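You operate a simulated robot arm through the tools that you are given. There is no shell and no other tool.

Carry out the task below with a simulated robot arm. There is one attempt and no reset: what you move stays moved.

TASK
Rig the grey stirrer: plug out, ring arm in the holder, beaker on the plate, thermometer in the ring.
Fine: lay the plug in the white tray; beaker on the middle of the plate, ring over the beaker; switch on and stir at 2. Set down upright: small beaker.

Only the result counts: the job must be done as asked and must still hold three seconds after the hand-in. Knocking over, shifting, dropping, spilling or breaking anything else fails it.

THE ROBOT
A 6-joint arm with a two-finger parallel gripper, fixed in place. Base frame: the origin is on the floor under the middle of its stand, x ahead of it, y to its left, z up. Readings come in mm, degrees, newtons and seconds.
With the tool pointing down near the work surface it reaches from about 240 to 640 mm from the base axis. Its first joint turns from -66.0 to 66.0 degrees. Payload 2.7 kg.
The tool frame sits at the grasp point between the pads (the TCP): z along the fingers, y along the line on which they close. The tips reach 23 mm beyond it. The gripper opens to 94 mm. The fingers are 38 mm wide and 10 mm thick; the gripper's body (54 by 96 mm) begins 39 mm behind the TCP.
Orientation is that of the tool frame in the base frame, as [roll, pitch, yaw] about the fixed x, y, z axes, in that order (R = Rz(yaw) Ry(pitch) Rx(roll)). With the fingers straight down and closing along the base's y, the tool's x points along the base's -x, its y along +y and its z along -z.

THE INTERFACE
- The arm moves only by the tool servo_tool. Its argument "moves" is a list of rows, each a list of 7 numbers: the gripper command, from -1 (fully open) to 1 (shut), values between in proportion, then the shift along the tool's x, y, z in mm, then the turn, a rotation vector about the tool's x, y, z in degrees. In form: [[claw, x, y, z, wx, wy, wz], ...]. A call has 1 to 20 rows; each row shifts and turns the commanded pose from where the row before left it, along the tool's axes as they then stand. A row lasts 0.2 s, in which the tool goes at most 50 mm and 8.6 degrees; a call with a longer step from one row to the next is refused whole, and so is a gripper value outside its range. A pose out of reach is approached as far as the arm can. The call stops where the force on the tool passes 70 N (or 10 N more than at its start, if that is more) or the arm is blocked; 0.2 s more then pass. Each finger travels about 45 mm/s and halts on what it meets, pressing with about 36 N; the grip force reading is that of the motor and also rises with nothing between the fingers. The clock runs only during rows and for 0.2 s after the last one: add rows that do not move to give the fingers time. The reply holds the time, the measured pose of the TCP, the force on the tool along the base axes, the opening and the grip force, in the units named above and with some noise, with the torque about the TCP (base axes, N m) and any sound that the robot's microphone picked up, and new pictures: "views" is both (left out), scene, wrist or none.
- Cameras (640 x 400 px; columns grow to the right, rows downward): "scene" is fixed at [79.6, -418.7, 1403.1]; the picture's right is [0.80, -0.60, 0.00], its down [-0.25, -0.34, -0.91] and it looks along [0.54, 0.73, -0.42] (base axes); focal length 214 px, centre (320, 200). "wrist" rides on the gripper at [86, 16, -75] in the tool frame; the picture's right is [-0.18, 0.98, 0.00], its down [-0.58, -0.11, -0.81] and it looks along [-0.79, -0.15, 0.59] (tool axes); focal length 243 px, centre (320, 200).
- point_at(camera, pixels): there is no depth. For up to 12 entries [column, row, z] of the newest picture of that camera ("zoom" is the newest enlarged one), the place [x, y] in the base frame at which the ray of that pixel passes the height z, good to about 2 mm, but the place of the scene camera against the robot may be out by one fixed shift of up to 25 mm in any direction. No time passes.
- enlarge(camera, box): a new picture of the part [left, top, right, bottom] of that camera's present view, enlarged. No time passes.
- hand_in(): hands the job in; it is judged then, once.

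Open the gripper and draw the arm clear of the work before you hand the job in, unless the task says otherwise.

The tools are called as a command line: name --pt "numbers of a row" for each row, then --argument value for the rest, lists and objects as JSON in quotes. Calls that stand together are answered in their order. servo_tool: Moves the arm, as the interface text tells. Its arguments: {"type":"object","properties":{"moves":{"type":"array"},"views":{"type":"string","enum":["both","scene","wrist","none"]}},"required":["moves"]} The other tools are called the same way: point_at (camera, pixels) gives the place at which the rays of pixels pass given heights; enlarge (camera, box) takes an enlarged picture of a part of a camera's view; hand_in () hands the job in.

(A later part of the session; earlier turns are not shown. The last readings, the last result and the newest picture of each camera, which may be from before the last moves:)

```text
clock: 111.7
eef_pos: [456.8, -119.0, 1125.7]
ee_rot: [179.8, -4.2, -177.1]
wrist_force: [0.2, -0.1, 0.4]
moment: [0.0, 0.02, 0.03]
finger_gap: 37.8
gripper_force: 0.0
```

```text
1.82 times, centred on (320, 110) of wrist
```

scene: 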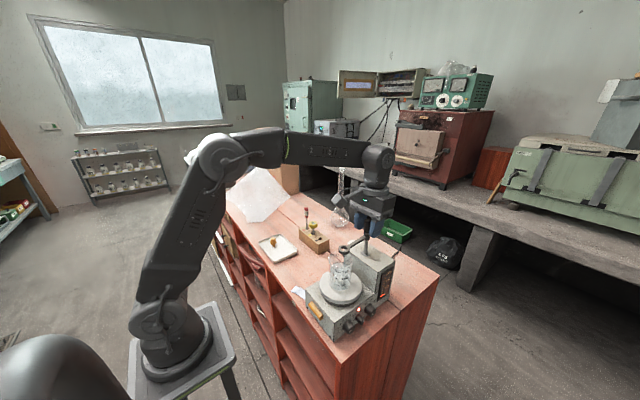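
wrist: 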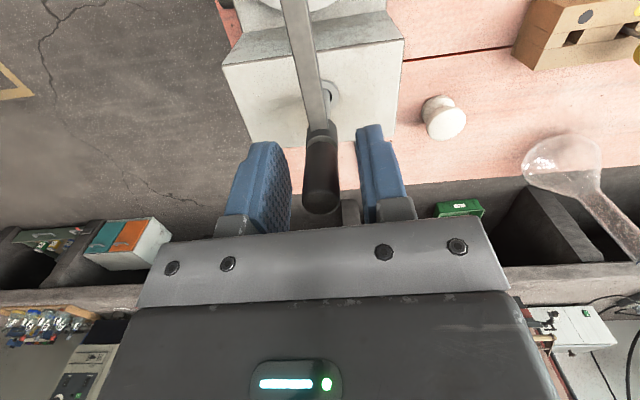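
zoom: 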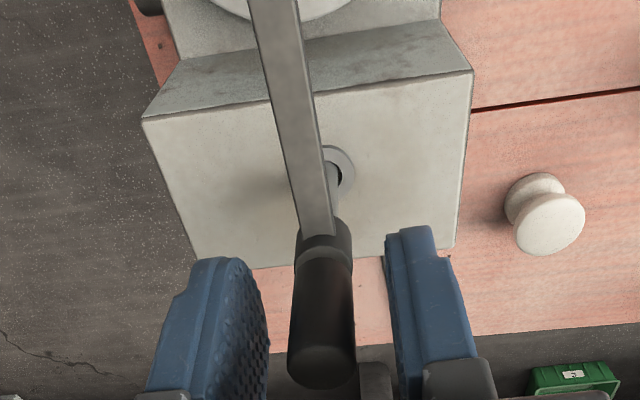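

The ring arm stands in the holder with the ring over the beaker. Backing straight up, then restoring the tool to vertical.

servo_tool --pt "0.2 0.4 0 -5 0 0 0" --pt "0.2 1.1 0 -15 0 0 0" --pt "0.2 1.9 0 -25 0 0 0" --pt "0.2 1.9 0 -25 0 0 0" --pt "0.2 1.9 0 -25 0 0 0" --pt "0.2 0 0 0 0 -4.4 0" --pt "0.2 0 0 0 0 0 2.9" --pt "0.2 0 0 0 0 0 0" --views "both"

enlarge --camera "scene" --box '[310, 215, 400, 305]'

enlarge --camera "wrist" --box '[220, 0, 420, 180]'

```text
clock: 113.5
eef_pos: [457.9, -120.3, 1221.1]
ee_rot: [179.8, 0.1, 179.9]
wrist_force: [0.8, -0.1, -0.3]
moment: [0.0, -0.01, 0.0]
finger_gap: 37.4
gripper_force: 0.0
```

scene: 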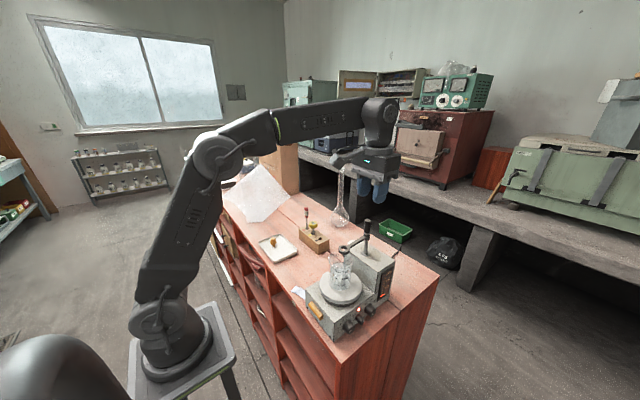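
wrist: 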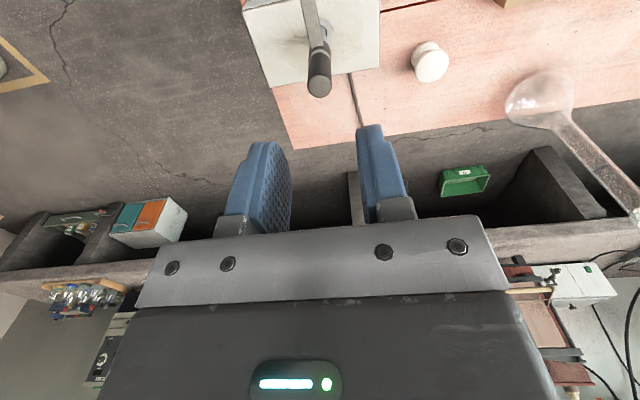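

```text
4.44 times, centred on (355, 260) of scene
```

zoom: 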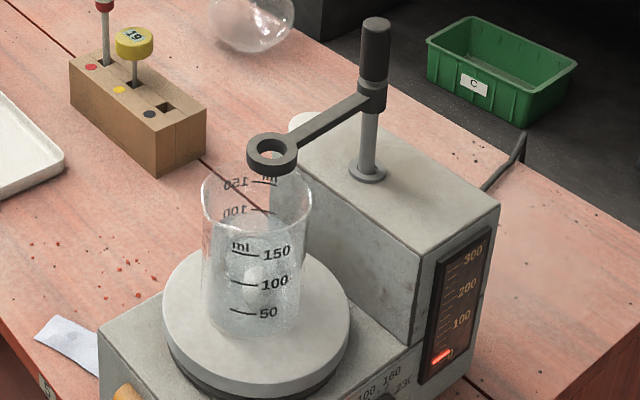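

```text
2.22 times, centred on (320, 90) of wrist
```

zoom: 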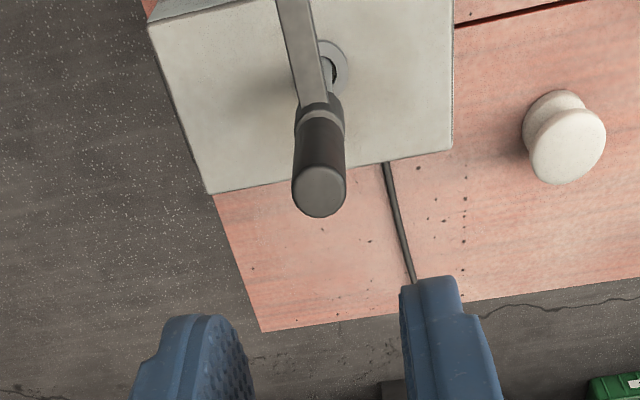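

The ring arm stands well. I'll back off toward -x to measure the ring and beaker rim positions from above.

servo_tool --pt "0.2 40 0 -5 0 0 0" --pt "0.2 45 0 0 0 0 0" --pt "0.2 40 0 0 0 0 0" --pt "0.2 0 0 0 0 0 0" --views "wrist"

enlarge --camera "wrist" --box '[240, 20, 400, 180]'

```text
clock: 114.5
eef_pos: [333.1, -118.8, 1227.5]
ee_rot: [179.8, 0.0, 180.0]
wrist_force: [-0.2, 0.1, -0.4]
moment: [0.0, -0.02, -0.02]
finger_gap: 37.3
gripper_force: 0.1
```

wrist: 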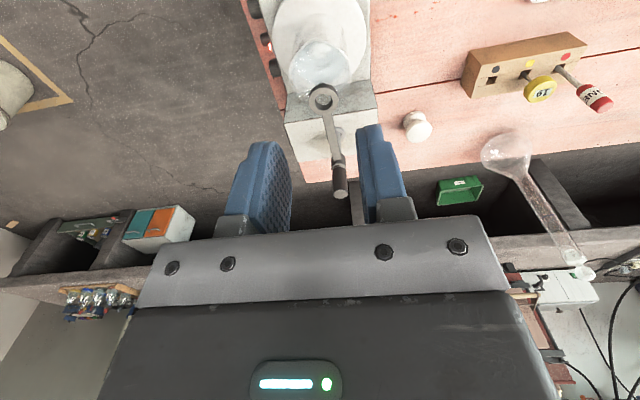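

```text
2.50 times, centred on (320, 100) of wrist
```

zoom: 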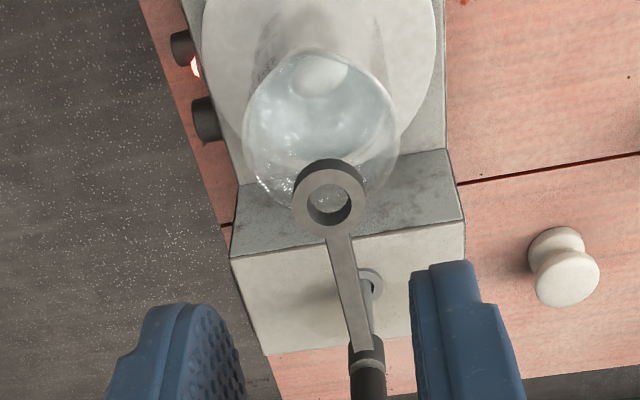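

Querying the ring ray here, then raising for a second ray.

point_at --camera "wrist" --pixels '[[323.6, 100.8, 1080], [323.6, 100.8, 1100], [320.4, 71, 1057], [339, 192, 1140], [339, 192, 1120]]'

servo_tool --pt "0.2 20 0 -45 0 0 0" --pt "0.2 20 0 -45 0 0 0" --pt "0.2 0 0 0 0 0 0" --views "wrist"

enlarge --camera "wrist" --box '[250, 20, 390, 160]'

```text
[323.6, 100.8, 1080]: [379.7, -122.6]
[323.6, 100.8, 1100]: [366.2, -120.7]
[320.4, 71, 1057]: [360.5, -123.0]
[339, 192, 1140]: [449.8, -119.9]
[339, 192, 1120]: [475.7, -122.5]
```

```text
clock: 115.3
eef_pos: [290.1, -118.6, 1316.7]
ee_rot: [179.8, 0.0, 180.0]
wrist_force: [1.0, -0.2, 0.3]
moment: [0.02, -0.02, 0.0]
finger_gap: 37.7
gripper_force: 0.1
```

wrist: 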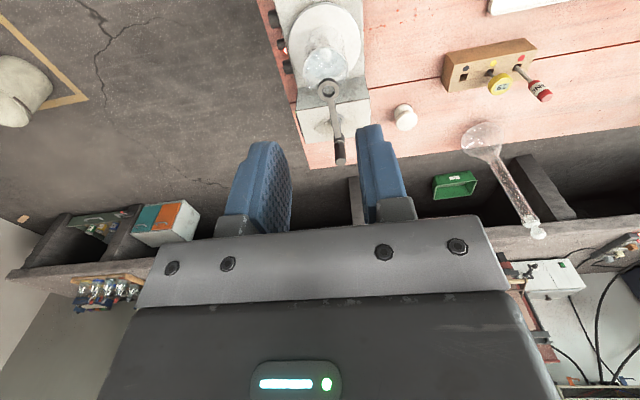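

```text
2.86 times, centred on (320, 90) of wrist
```

zoom: 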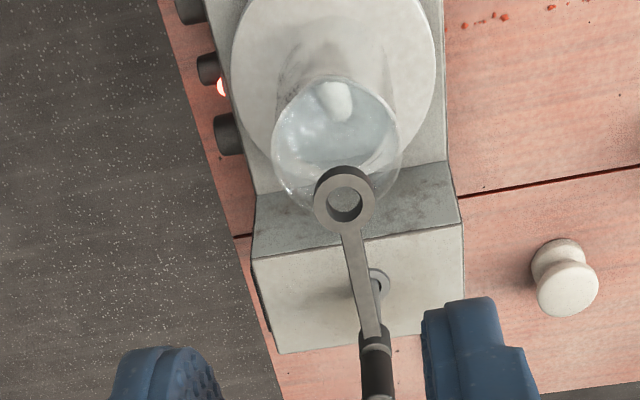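

Second ring ray:

point_at --camera "wrist" --pixels '[[328.7, 91.4, 1080], [328.7, 91.4, 1100]]'

enlarge --camera "wrist" --box '[300, 60, 360, 120]'

```text
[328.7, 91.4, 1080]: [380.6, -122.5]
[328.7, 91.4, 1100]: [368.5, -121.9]
```

```text
6.67 times, centred on (330, 90) of wrist
```

zoom: 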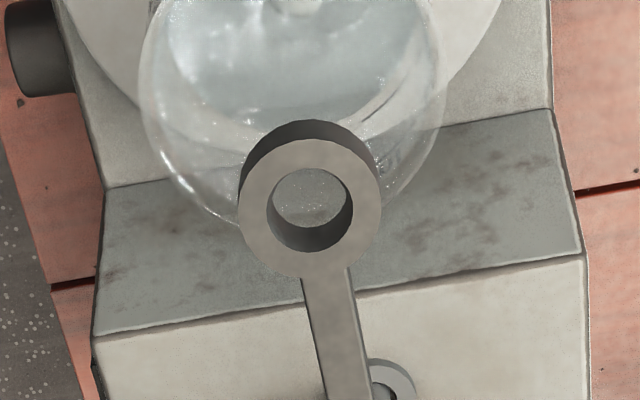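

Ring hole ≈17 mm at about (375,-122). Now moving to view the thermometer (yellow 19) in the block.

servo_tool --pt "0.2 -8 36 10 0 0 0" --pt "0.2 -8 36 20 0 0 0" --pt "0.2 -8 36 20 0 0 0" --pt "0.2 -8 36 22 0 0 0" --pt "0.2 -8 36 25 0 0 0" --pt "0.0 -8 36 25 0 0 0" --pt "0.0 -8 36 25 0 0 0" --pt "0.0 -8 36 25 0 0 0" --pt "0.0 -15 0 25 0 0 0" --pt "0.0 0 0 0 0 0 0" --views "wrist"

enlarge --camera "wrist" --box '[240, 60, 440, 220]'

enlarge --camera "scene" --box '[290, 205, 340, 255]'

```text
clock: 117.5
eef_pos: [372.7, 169.0, 1118.2]
ee_rot: [179.8, 0.1, 179.8]
wrist_force: [-0.9, -0.6, 0.2]
moment: [-0.03, 0.01, -0.03]
finger_gap: 47.0
gripper_force: 0.0
```

wrist: 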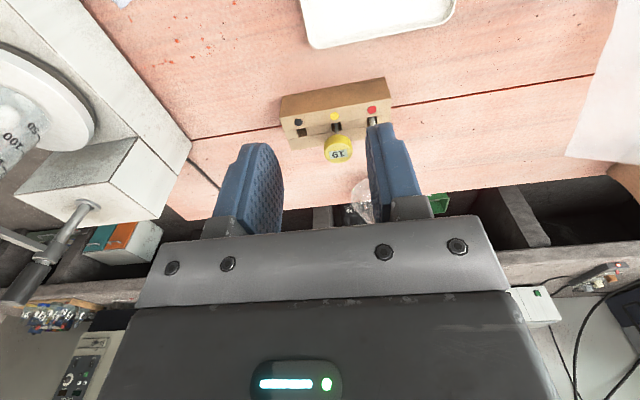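

```text
2.50 times, centred on (340, 140) of wrist
```

zoom: 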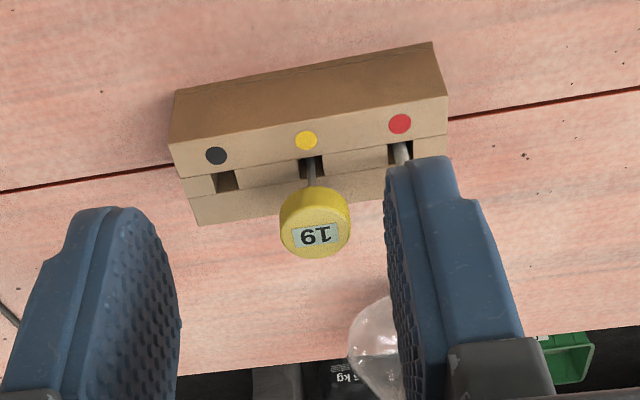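

```text
8.00 times, centred on (315, 230) of scene
```

zoom: 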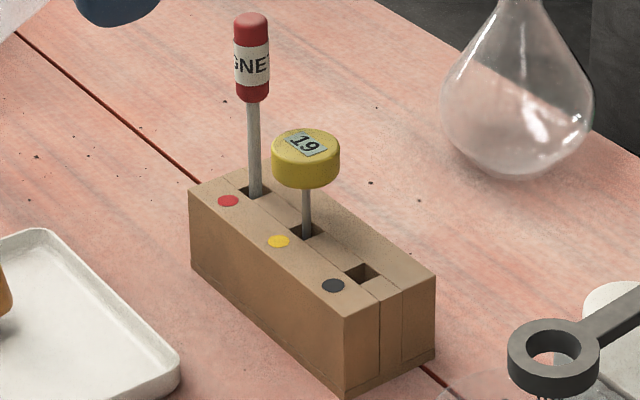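

The thermometer head is ≈33 mm wide and 17 mm tall, with MAGNET close on its +y side, so I'll grip with the fingers closing along x (yaw +90). First locating the head precisely.

point_at --camera "wrist" --pixels '[[338.4, 154, 950], [338.4, 154, 970], [337, 137, 921], [301, 131, 921]]'

servo_tool --pt "0.0 -35 0 0 0 0 0" --pt "0.0 -45 0 0 0 0 0" --pt "0.0 0 0 0 0 0 0" --views "wrist"

enlarge --camera "wrist" --box '[240, 0, 440, 160]'

```text
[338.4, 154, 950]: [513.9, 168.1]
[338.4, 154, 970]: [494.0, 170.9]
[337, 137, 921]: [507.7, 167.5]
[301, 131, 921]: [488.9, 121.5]
```

```text
clock: 118.3
eef_pos: [452.1, 169.4, 1121.7]
ee_rot: [179.8, -0.1, 180.0]
wrist_force: [0.0, 0.2, -1.1]
moment: [-0.02, 0.01, 0.0]
finger_gap: 46.7
gripper_force: 0.1
```

wrist: 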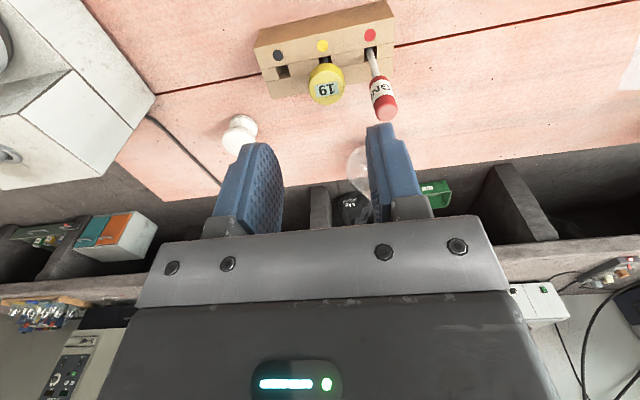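

```text
2.50 times, centred on (340, 80) of wrist
```

zoom: 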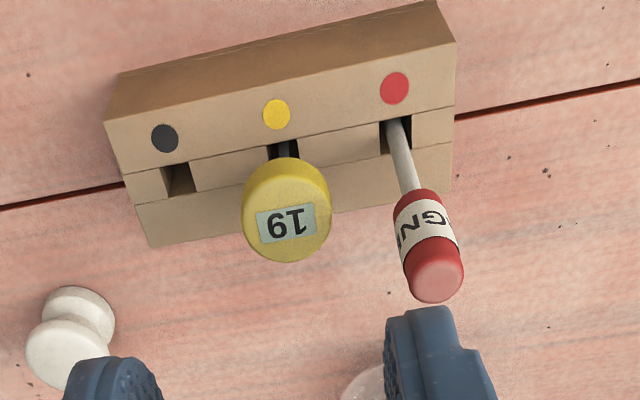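

Querying the head top and MAGNET top from this second view.

point_at --camera "wrist" --pixels '[[326.4, 88.8, 950], [326.4, 88.8, 970], [326.4, 88.8, 990], [386.4, 110, 1000], [386.4, 110, 1020], [323, 57, 921]]'

```text
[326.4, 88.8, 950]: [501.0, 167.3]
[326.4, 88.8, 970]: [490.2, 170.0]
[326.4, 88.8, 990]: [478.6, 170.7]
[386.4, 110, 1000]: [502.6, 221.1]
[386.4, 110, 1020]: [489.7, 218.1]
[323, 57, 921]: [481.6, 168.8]
```

Head ≈(485,170.5), top z≈978; MAGNET ≈(488,217) with top ≈1025. Rotating the tool to yaw +90 here at safe height.

servo_tool --pt "0.0 0 0 -20 0 0 0" --pt "0.0 0 0 0 0 0 8.2" --pt "0.0 0 0 0 0 0 8.2" --pt "0.0 0 0 0 0 0 8.2" --pt "0.0 0 0 0 0 0 8.2" --pt "0.0 0 0 0 0 0 8.2" --pt "0.0 0 0 0 0 0 8.2" --pt "0.0 0 0 0 0 0 8.2" --pt "0.0 0 0 0 0 0 8.2" --pt "0.0 0 0 0 0 0 8.2" --pt "0.0 0 0 0 0 0 8.2" --pt "0.0 0 0 0 0 0 8.0" --pt "0.0 0 0 0 0 0 0" --views "both"

```text
clock: 121.1
eef_pos: [452.2, 168.1, 1138.9]
ee_rot: [179.9, -0.2, 89.7]
wrist_force: [-0.1, 0.0, 0.1]
moment: [0.02, 0.01, 0.04]
finger_gap: 46.9
gripper_force: 0.0
```

scene: 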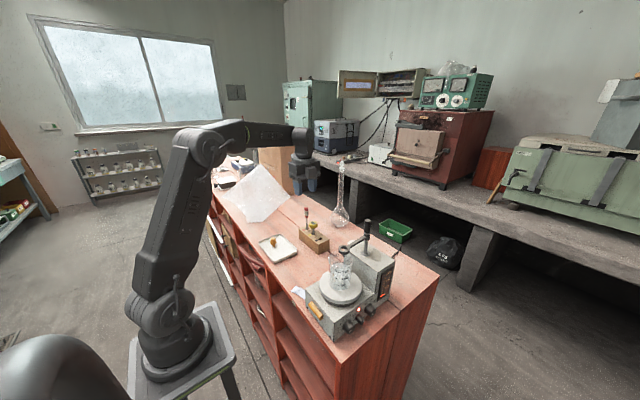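
wrist: 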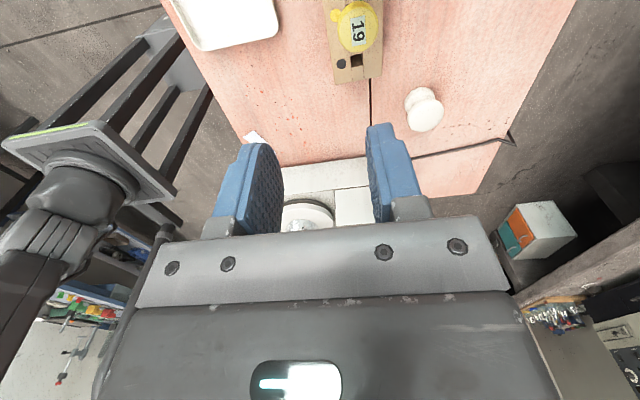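

Yaw +90 reached. The head is at ≈(483,172); moving above it and lowering to z≈1040.

servo_tool --pt "0.0 2 15.5 20 0 0 0" --pt "0.0 2 15.5 30 0 0 0" --pt "0.0 0 0 40 0 0 0" --pt "0.0 0 0 9 0 0 0" --pt "0.0 0 0 0 0 0 0" --views "both"

enlarge --camera "wrist" --box '[240, 60, 400, 220]'

enlarge --camera "scene" --box '[280, 190, 350, 260]'

```text
clock: 122.3
eef_pos: [482.6, 172.8, 1040.6]
ee_rot: [-180.0, -0.1, 89.9]
wrist_force: [0.3, -0.6, -0.8]
moment: [-0.01, -0.02, -0.04]
finger_gap: 47.0
gripper_force: 0.0
```

scene: 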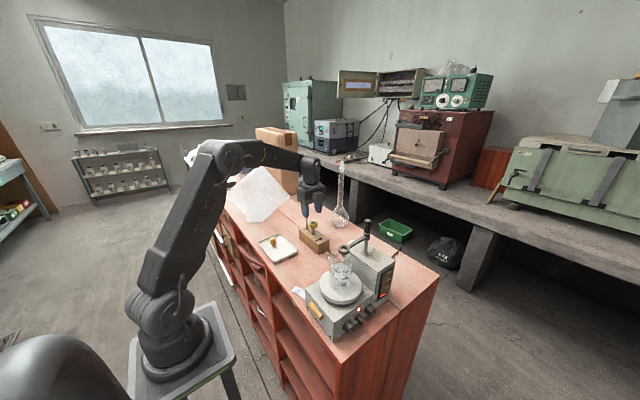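
wrist: 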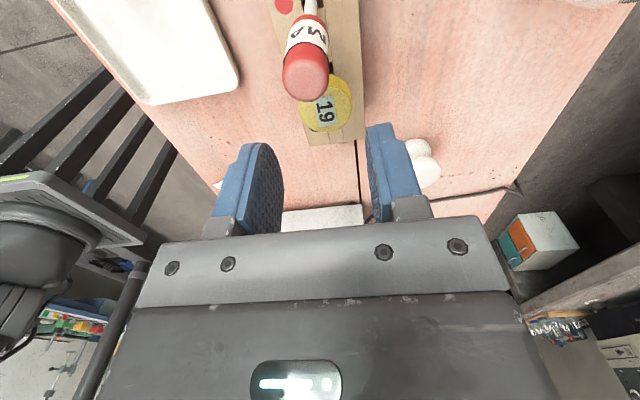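

```text
2.50 times, centred on (320, 140) of wrist
```

zoom: 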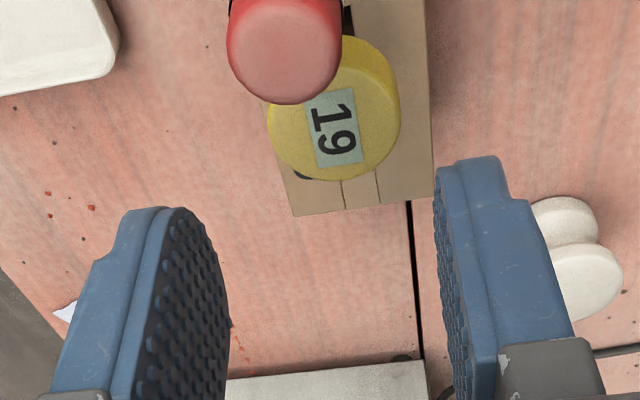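

```text
5.71 times, centred on (315, 225) of scene
```

zoom: 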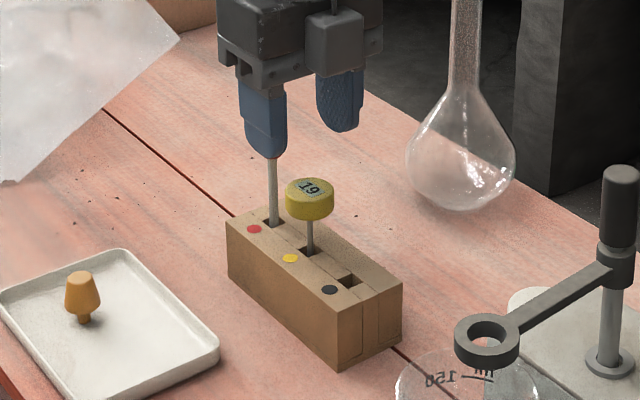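

Head centre relative to the TCP is (-3.2,+2.4) mm in tool axes, top ≈977. Correcting and descending to TCP z≈986.

servo_tool --pt "0.0 -3.2 2.4 10 0 0 0" --pt "0.0 0 0 20 0 0 0" --pt "0.0 0 0 15 0 0 0" --pt "0.0 0 0 9 0 0 0" --pt "0.0 0 0 0 0 0 0" --views "both"

enlarge --camera "wrist" --box '[240, 80, 400, 220]'

enlarge --camera "scene" --box '[290, 205, 340, 255]'

```text
clock: 123.5
eef_pos: [484.7, 169.8, 987.1]
ee_rot: [180.0, -0.2, 90.0]
wrist_force: [0.6, 0.5, -0.2]
moment: [-0.02, 0.01, 0.02]
finger_gap: 47.0
gripper_force: 0.0
```

scene: 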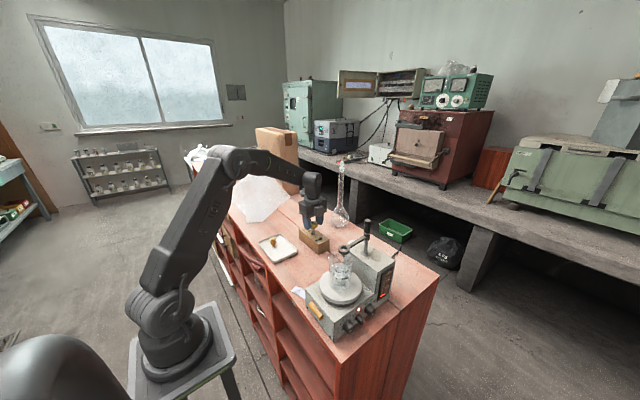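
wrist: 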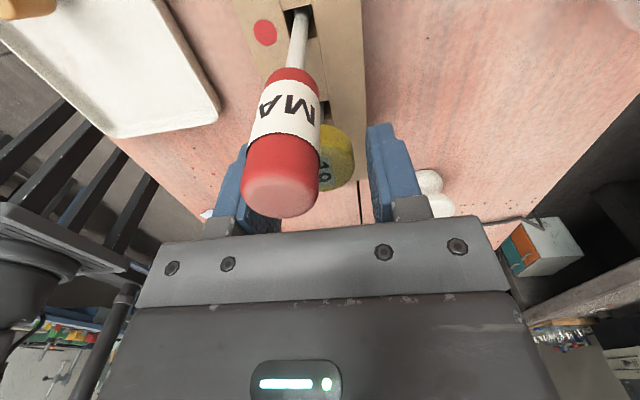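

```text
2.86 times, centred on (320, 150) of wrist
```

zoom: 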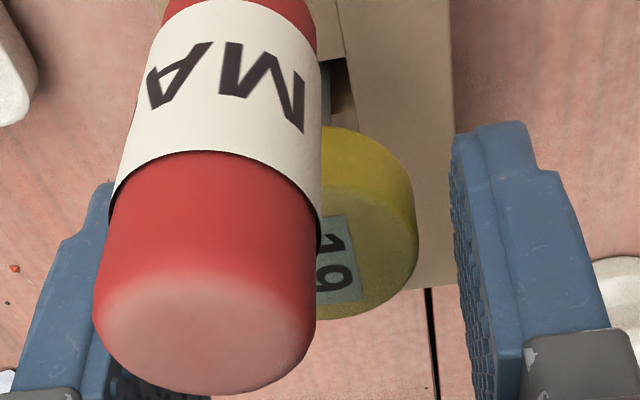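

```text
8.00 times, centred on (315, 230) of scene
```

zoom: 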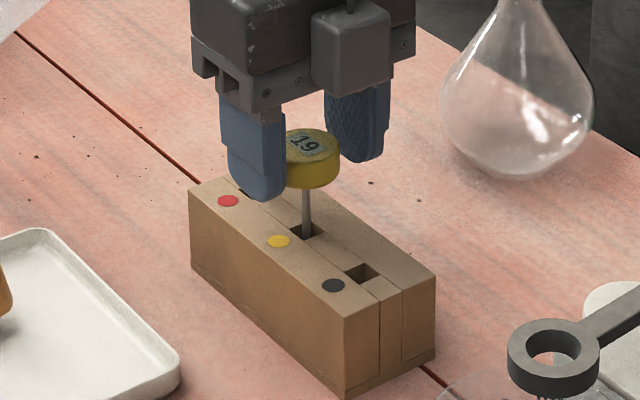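

Head is between the fingers and MAGNET is clear (zero force). Closing on the head.

servo_tool --pt "0.2 0 0 0 0 0 0" --pt "0.45 0 0 0 0 0 0" --pt "0.5 0 0 0 0 0 0" --pt "0.5 0 0 0 0 0 0" --views "none"

enlarge --camera "scene" --box '[290, 205, 340, 255]'

```text
clock: 124.5
eef_pos: [485.2, 169.3, 985.4]
ee_rot: [179.9, -0.2, 90.0]
wrist_force: [-0.4, 0.0, -0.2]
moment: [0.0, 0.02, -0.01]
finger_gap: 31.9
gripper_force: 35.8
```

```text
8.00 times, centred on (315, 230) of scene
```

zoom: 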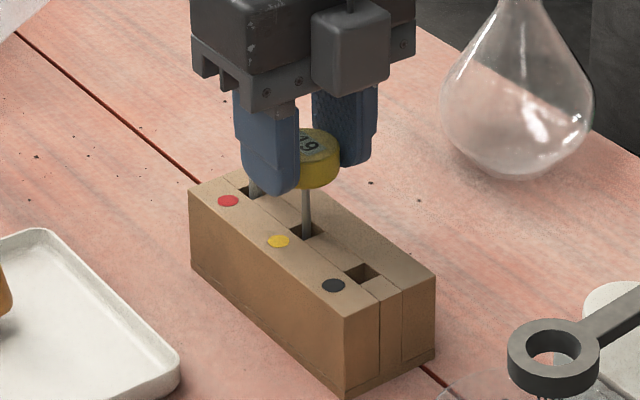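

Gripped at 31.9 mm. Lifting straight up.

servo_tool --pt "0.5 0 0 -5 0 0 0" --pt "0.5 0 0 -10 0 0 0" --pt "0.5 0 0 -20 0 0 0" --pt "0.5 0 0 -30 0 0 0" --pt "0.5 0 0 -35 0 0 0" --pt "0.5 0 0 -35 0 0 0" --pt "0.5 0 0 -35 0 0 0" --pt "0.5 0 0 -35 0 0 0" --pt "0.5 0 0 0 0 0 0" --views "both"

enlarge --camera "scene" --box '[285, 155, 345, 225]'

enlarge --camera "wrist" --box '[240, 40, 400, 200]'

```text
clock: 126.5
eef_pos: [485.7, 169.9, 1191.6]
ee_rot: [-180.0, -0.2, 90.0]
wrist_force: [-0.5, -0.3, -0.2]
moment: [-0.01, -0.01, 0.0]
finger_gap: 31.4
gripper_force: 36.2
```

scene: 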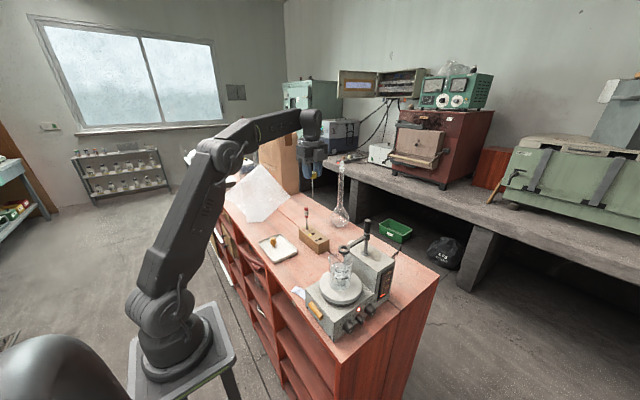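
wrist: 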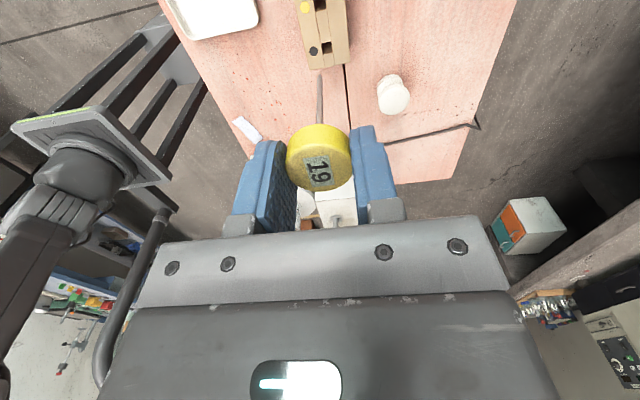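

```text
5.71 times, centred on (315, 190) of scene
```

zoom: 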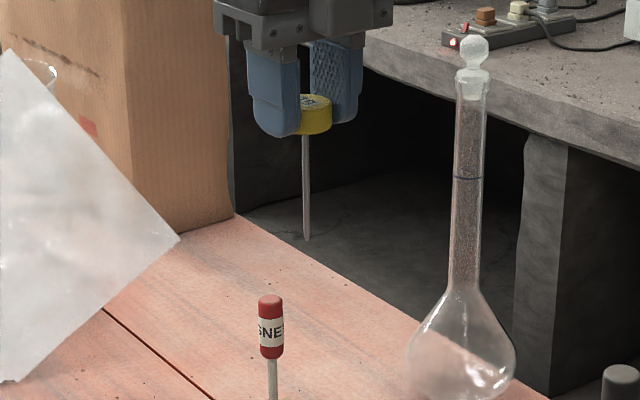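

```text
2.50 times, centred on (320, 120) of wrist
```

zoom: 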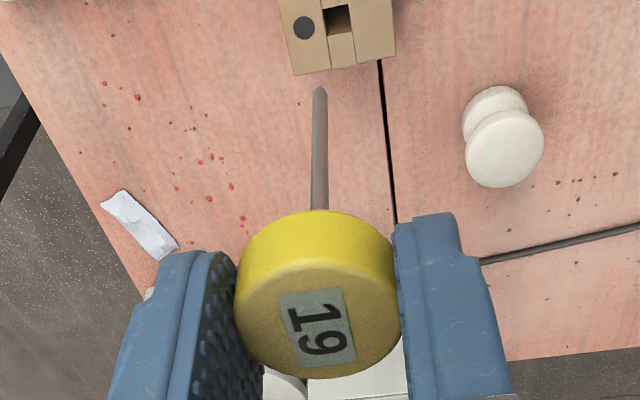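

Thermometer is vertical with a ~70 mm stem. Raising a bit more and turning the tool back to yaw 180.

servo_tool --pt "0.5 0 0 -20 0 0 0" --pt "0.5 0 0 -20 0 0 0" --pt "0.5 0 0 0 0 0 -8.2" --pt "0.5 0 0 0 0 0 -8.2" --pt "0.5 0 0 0 0 0 -8.2" --pt "0.5 0 0 0 0 0 -8.2" --pt "0.5 0 0 0 0 0 -8.2" --pt "0.5 0 0 0 0 0 -8.2" --pt "0.5 0 0 0 0 0 -8.2" --pt "0.5 0 0 0 0 0 -8.2" --pt "0.5 0 0 0 0 0 -8.2" --pt "0.5 0 0 0 0 0 -8.2" --pt "0.5 0 0 0 0 0 -8.0" --pt "0.5 0 0 0 0 0 0" --views "wrist"

```text
clock: 129.5
eef_pos: [485.9, 168.8, 1233.3]
ee_rot: [179.8, 0.0, -179.9]
wrist_force: [-0.7, -0.4, -0.2]
moment: [0.0, 0.0, -0.01]
finger_gap: 31.6
gripper_force: 36.0
```

wrist: 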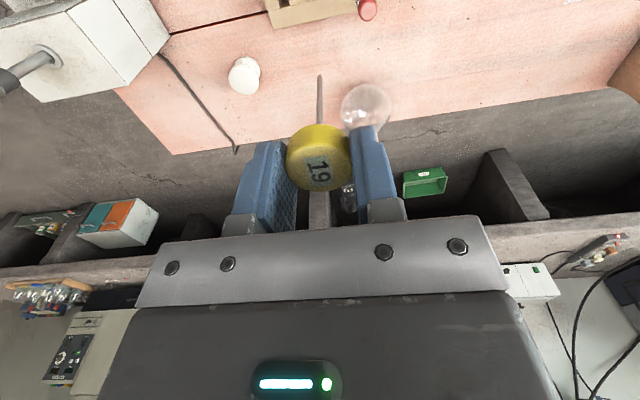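

Held well. Carrying it over to above the ring.

servo_tool --pt "0.5 5 -15 0 0 0 0" --pt "0.5 12 -30 0 0 0 0" --pt "0.5 15 -38 0 0 0 0" --pt "0.5 15 -38 0 0 0 0" --pt "0.5 15 -38 0 0 0 0" --pt "0.5 15 -38 0 0 0 0" --pt "0.5 15 -38 0 0 0 0" --pt "0.5 12 -32 0 0 0 0" --pt "0.5 6 -18 0 0 0 0" --pt "0.5 2 -6 0 0 0 0" --pt "0.5 0 0 0 0 0 0" --pt "0.5 0 0 0 0 0 0" --views "both"

enlarge --camera "wrist" --box '[260, 20, 400, 160]'

enlarge --camera "scene" --box '[310, 190, 400, 290]'

```text
clock: 132.1
eef_pos: [372.3, -121.9, 1232.8]
ee_rot: [179.7, 0.0, 179.9]
wrist_force: [1.2, 0.1, 0.2]
moment: [-0.02, -0.01, 0.0]
finger_gap: 31.4
gripper_force: 35.7
```

scene: 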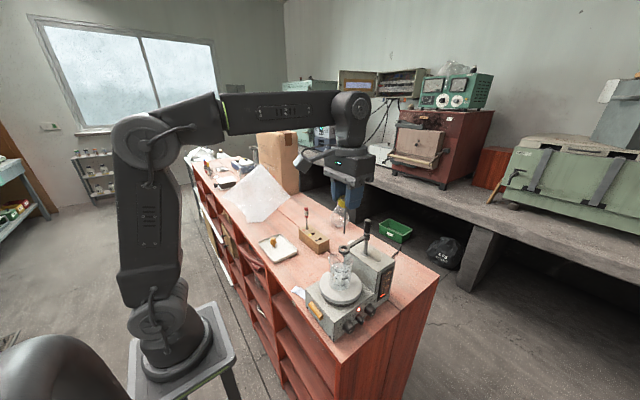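
wrist: 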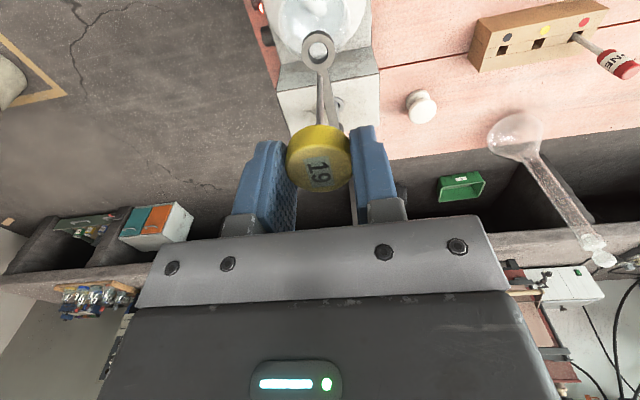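

```text
2.86 times, centred on (330, 90) of wrist
```

zoom: 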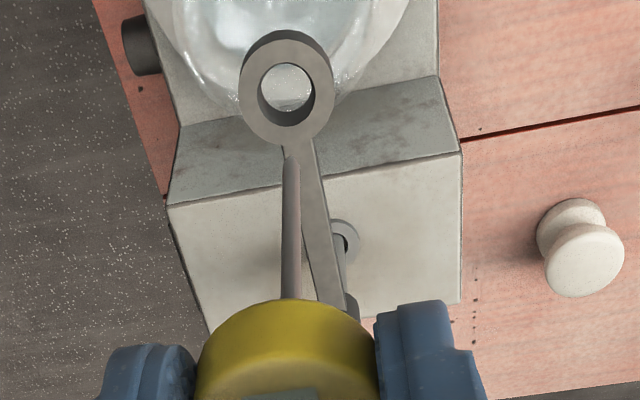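

```text
4.00 times, centred on (355, 240) of scene
```

zoom: 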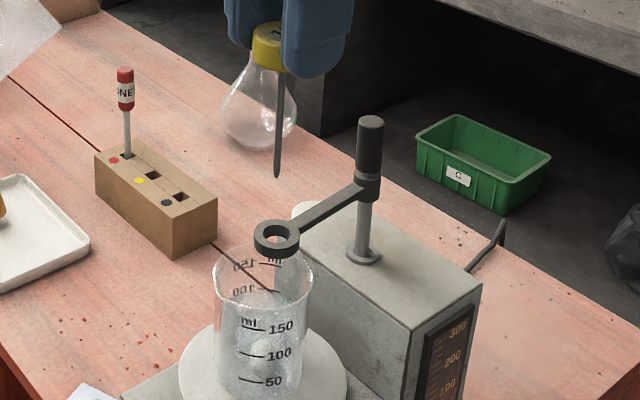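

Tip is ≈45 mm above the ring and within ~2 mm horizontally. Shifting (+1.2,-1.2) and lowering 32 mm to check close to the ring.

servo_tool --pt "0.5 -0.6 -0.6 10 0 0 0" --pt "0.5 -0.6 -0.6 12 0 0 0" --pt "0.5 0 0 10 0 0 0" --pt "0.5 0 0 0 0 0 0" --views "wrist"

enlarge --camera "wrist" --box '[285, 40, 355, 110]'

enlarge --camera "scene" --box '[320, 220, 370, 270]'

```text
clock: 133.1
eef_pos: [373.7, -122.2, 1199.2]
ee_rot: [179.8, 0.1, 179.9]
wrist_force: [0.5, 0.6, -0.5]
moment: [-0.02, 0.03, 0.0]
finger_gap: 31.6
gripper_force: 36.0
```

wrist: 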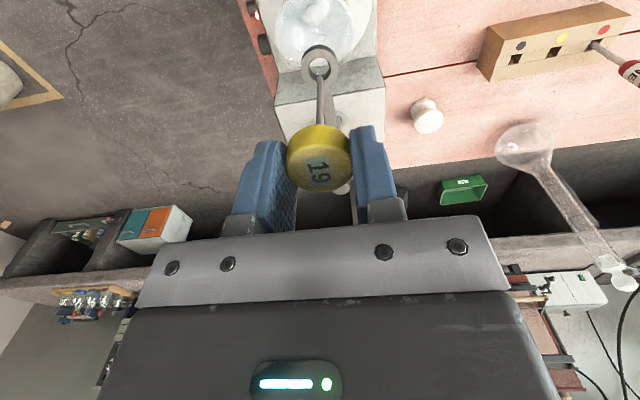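

```text
5.71 times, centred on (320, 75) of wrist
```

zoom: 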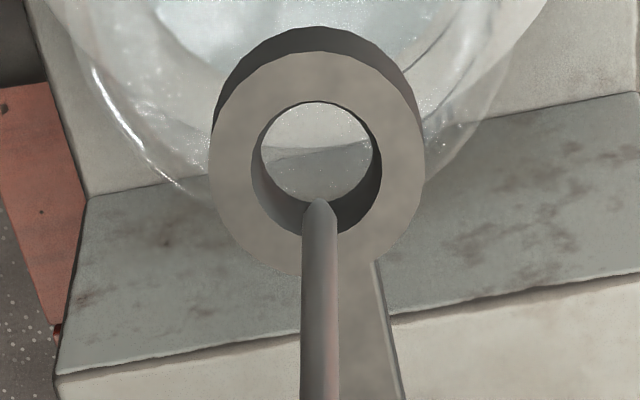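

```text
8.00 times, centred on (345, 245) of scene
```

zoom: 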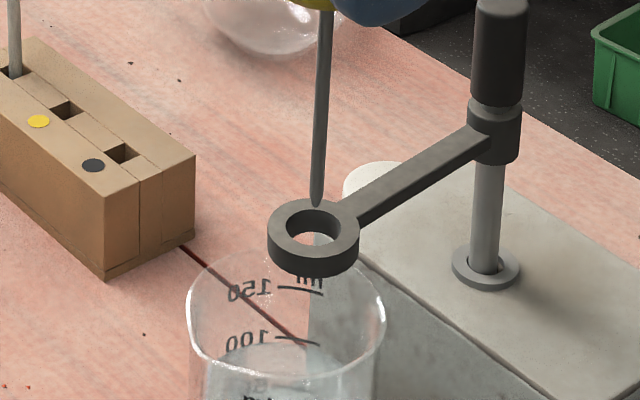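

The tip is centred over the ring hole. Lowering 40 mm through the ring.

servo_tool --pt "0.5 0 -0.3 6 0 0 0" --pt "0.5 0 0 8 0 0 0" --pt "0.5 0 0 10 0 0 0" --pt "0.5 0 0 10 0 0 0" --pt "0.5 0 0 6 0 0 0" --pt "0.5 0 0 0 0 0 0" --views "wrist"

enlarge --camera "wrist" --box '[280, 60, 380, 160]'

enlarge --camera "scene" --box '[320, 220, 370, 270]'

```text
clock: 134.5
eef_pos: [375.4, -123.0, 1159.0]
ee_rot: [179.9, 0.0, -179.9]
wrist_force: [1.0, -0.5, -1.1]
moment: [-0.02, 0.02, 0.04]
finger_gap: 31.6
gripper_force: 36.2
```

wrist: 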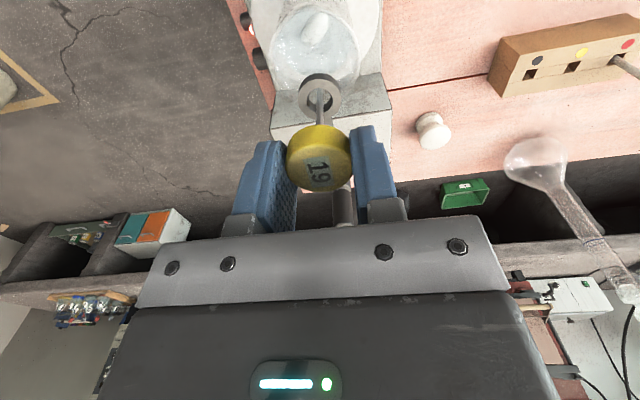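

```text
4.00 times, centred on (330, 110) of wrist
```

zoom: 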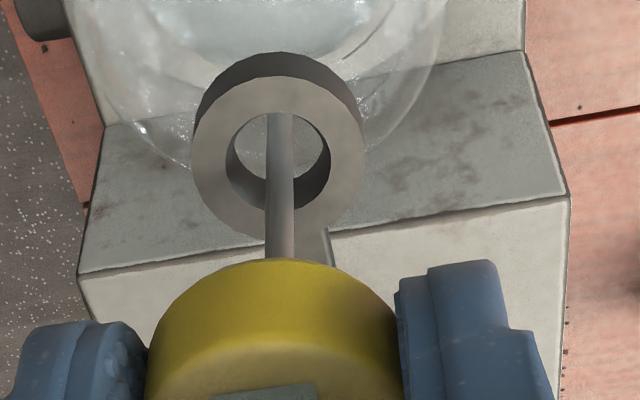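

```text
8.00 times, centred on (345, 245) of scene
```

zoom: 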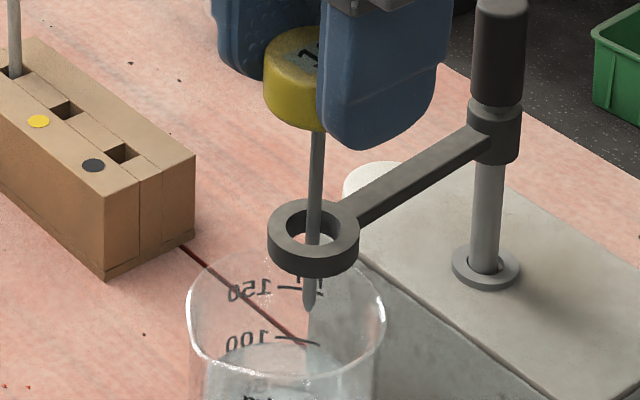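

The stem is through the ring hole, centred. Lowering another 32 mm.

servo_tool --pt "0.5 0 0 8 0 0 0" --pt "0.5 0 0 10 0 0 0" --pt "0.5 0 0 8 0 0 0" --pt "0.5 0 0 5 0 0 0" --pt "0.5 0 0 0 0 0 0" --views "wrist"

enlarge --camera "scene" --box '[320, 220, 370, 270]'

```text
clock: 135.7
eef_pos: [374.7, -123.4, 1128.8]
ee_rot: [179.8, -0.1, -179.9]
wrist_force: [-0.2, 0.3, -0.4]
moment: [0.01, 0.01, 0.0]
finger_gap: 31.7
gripper_force: 35.1
```

wrist: 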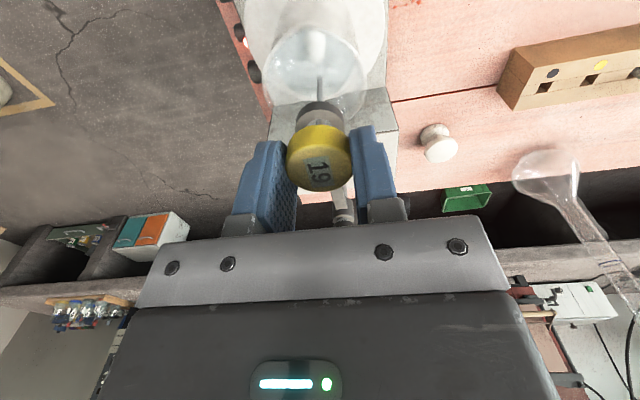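

```text
8.00 times, centred on (345, 245) of scene
```

zoom: 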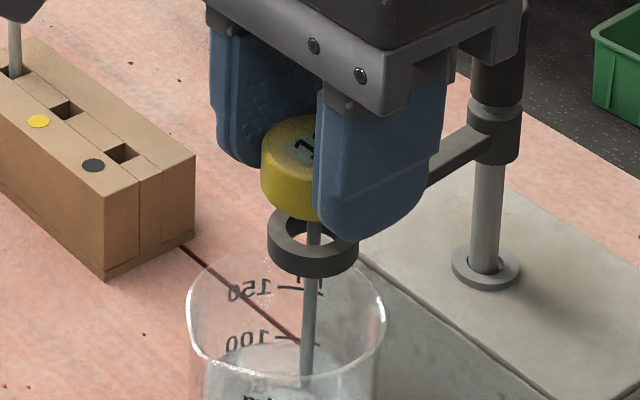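

The head is ≈7–8 mm above the ring. Lowering in small steps toward contact.

servo_tool --pt "0.5 0 0 2.5 0 0 0" --pt "0.5 0 0 2.5 0 0 0" --pt "0.5 0 0 0 0 0 0" --views "none"

enlarge --camera "scene" --box '[325, 235, 365, 265]'

```text
clock: 136.5
eef_pos: [375.0, -123.4, 1123.4]
ee_rot: [179.8, -0.1, -179.9]
wrist_force: [0.5, 0.8, -0.9]
moment: [0.01, 0.04, -0.01]
finger_gap: 31.5
gripper_force: 36.0
```

```text
13.33 times, centred on (345, 250) of scene
```

zoom: 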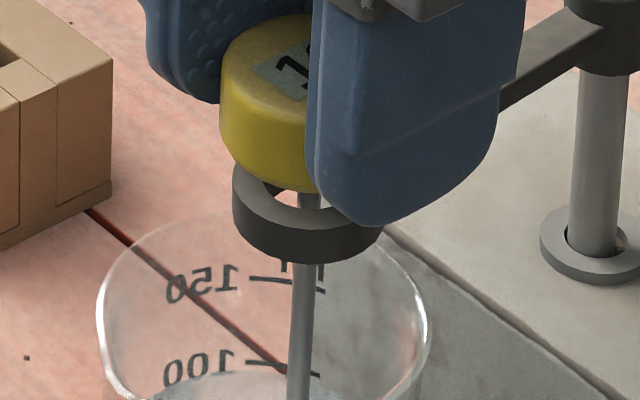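

Still slightly above the ring. Continuing in 1.5 mm steps.

servo_tool --pt "0.5 0 0 1.5 0 0 0" --pt "0.5 0 0 1.5 0 0 0" --pt "0.5 0 0 0 0 0 0" --views "none"

enlarge --camera "scene" --box '[325, 235, 365, 265]'

```text
clock: 137.3
eef_pos: [373.7, -123.9, 1119.7]
ee_rot: [179.8, 0.0, 180.0]
wrist_force: [-0.3, -0.1, 0.7]
moment: [0.01, -0.01, 0.0]
finger_gap: 31.7
gripper_force: 36.3
```

```text
13.33 times, centred on (345, 250) of scene
```

zoom: 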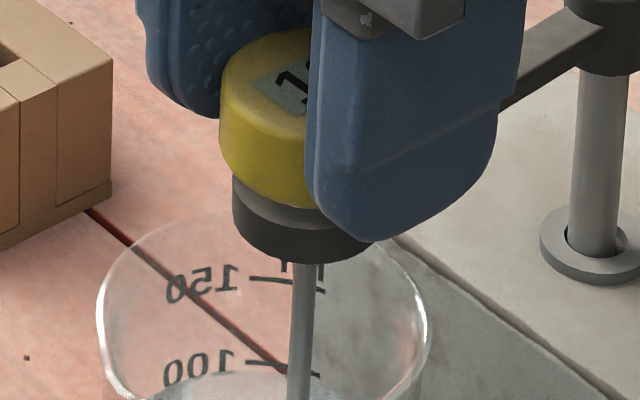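

Nearly seated. One or two more 1 mm steps.

servo_tool --pt "0.5 0 0 1.0 0 0 0" --pt "0.5 0 0 1.0 0 0 0" --pt "0.5 0 0 0 0 0 0" --views "none"

enlarge --camera "scene" --box '[325, 235, 365, 265]'

```text
clock: 138.1
eef_pos: [374.7, -124.7, 1118.5]
ee_rot: [179.7, 0.0, 180.0]
wrist_force: [0.4, -1.1, -0.6]
moment: [0.01, 0.0, 0.0]
finger_gap: 31.6
gripper_force: 35.4
```

```text
13.33 times, centred on (345, 250) of scene
```

zoom: 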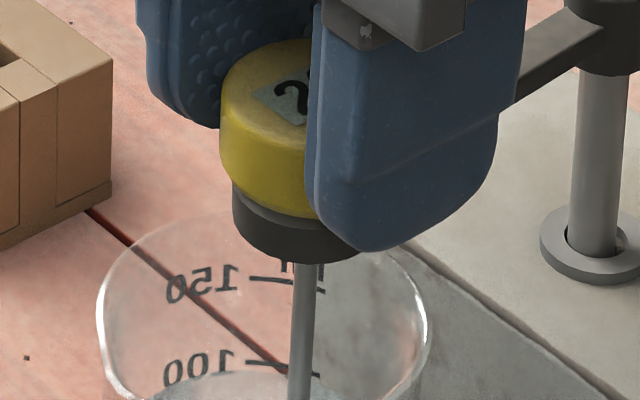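

Gap about 1 mm. Another 1 mm step.

servo_tool --pt "0.5 0 0 1.0 0 0 0" --pt "0.5 0 0 0.8 0 0 0" --pt "0.5 0 0 0 0 0 0" --views "none"

enlarge --camera "scene" --box '[325, 235, 365, 265]'

```text
clock: 138.9
eef_pos: [374.2, -123.9, 1116.3]
ee_rot: [179.7, 0.0, -180.0]
wrist_force: [0.0, -0.1, -1.1]
moment: [0.01, 0.02, -0.05]
finger_gap: 31.6
gripper_force: 35.7
```

```text
13.33 times, centred on (345, 250) of scene
```

zoom: 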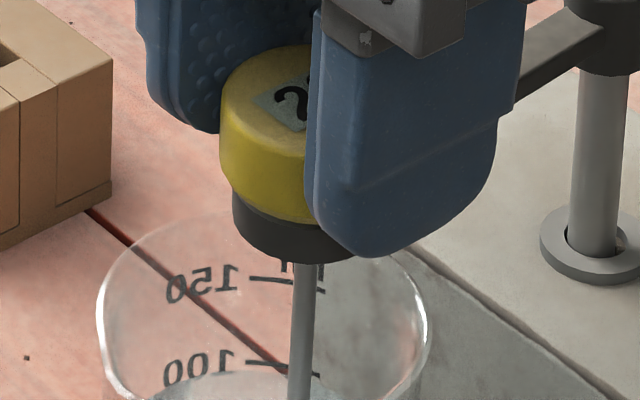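

Very close now. One more millimetre to confirm contact.

servo_tool --pt "0.5 0 0 1.0 0 0 0" --pt "0.5 0 0 0 0 0 0" --views "none"

enlarge --camera "scene" --box '[325, 235, 365, 265]'

```text
clock: 139.5
eef_pos: [374.4, -123.0, 1116.0]
ee_rot: [179.8, 0.0, -179.9]
wrist_force: [-0.5, 0.1, -0.6]
moment: [-0.01, 0.01, 0.0]
finger_gap: 31.3
gripper_force: 36.2
```

```text
13.33 times, centred on (345, 250) of scene
```

zoom: 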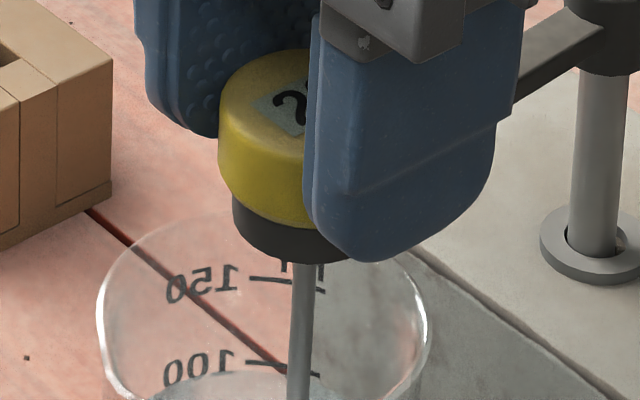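

The head's lower edge is at row ≈228; seated would be ≈235, so ~1.5 mm remains. Two more small steps.

servo_tool --pt "0.5 0 0 0.8 0 0 0" --pt "0.5 0 0 0.8 0 0 0" --pt "0.5 0 0 0 0 0 0" --pt "0.5 0 0 0 0 0 0" --views "none"

enlarge --camera "scene" --box '[325, 235, 365, 265]'

```text
clock: 140.5
eef_pos: [374.4, -122.8, 1113.2]
ee_rot: [179.8, 0.0, 179.9]
wrist_force: [-0.9, 0.1, -0.3]
moment: [-0.01, -0.01, 0.0]
finger_gap: 31.8
gripper_force: 36.3
```

```text
13.33 times, centred on (345, 250) of scene
```

zoom: 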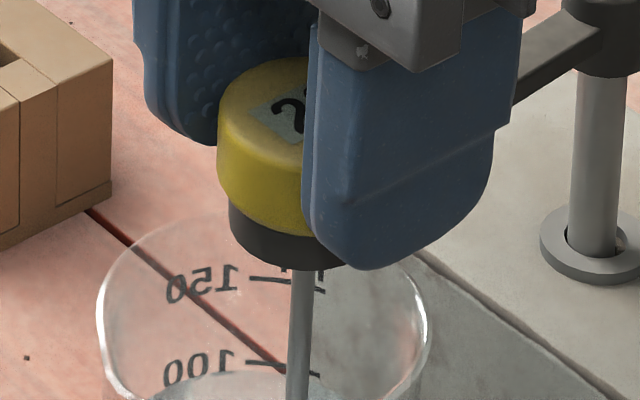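

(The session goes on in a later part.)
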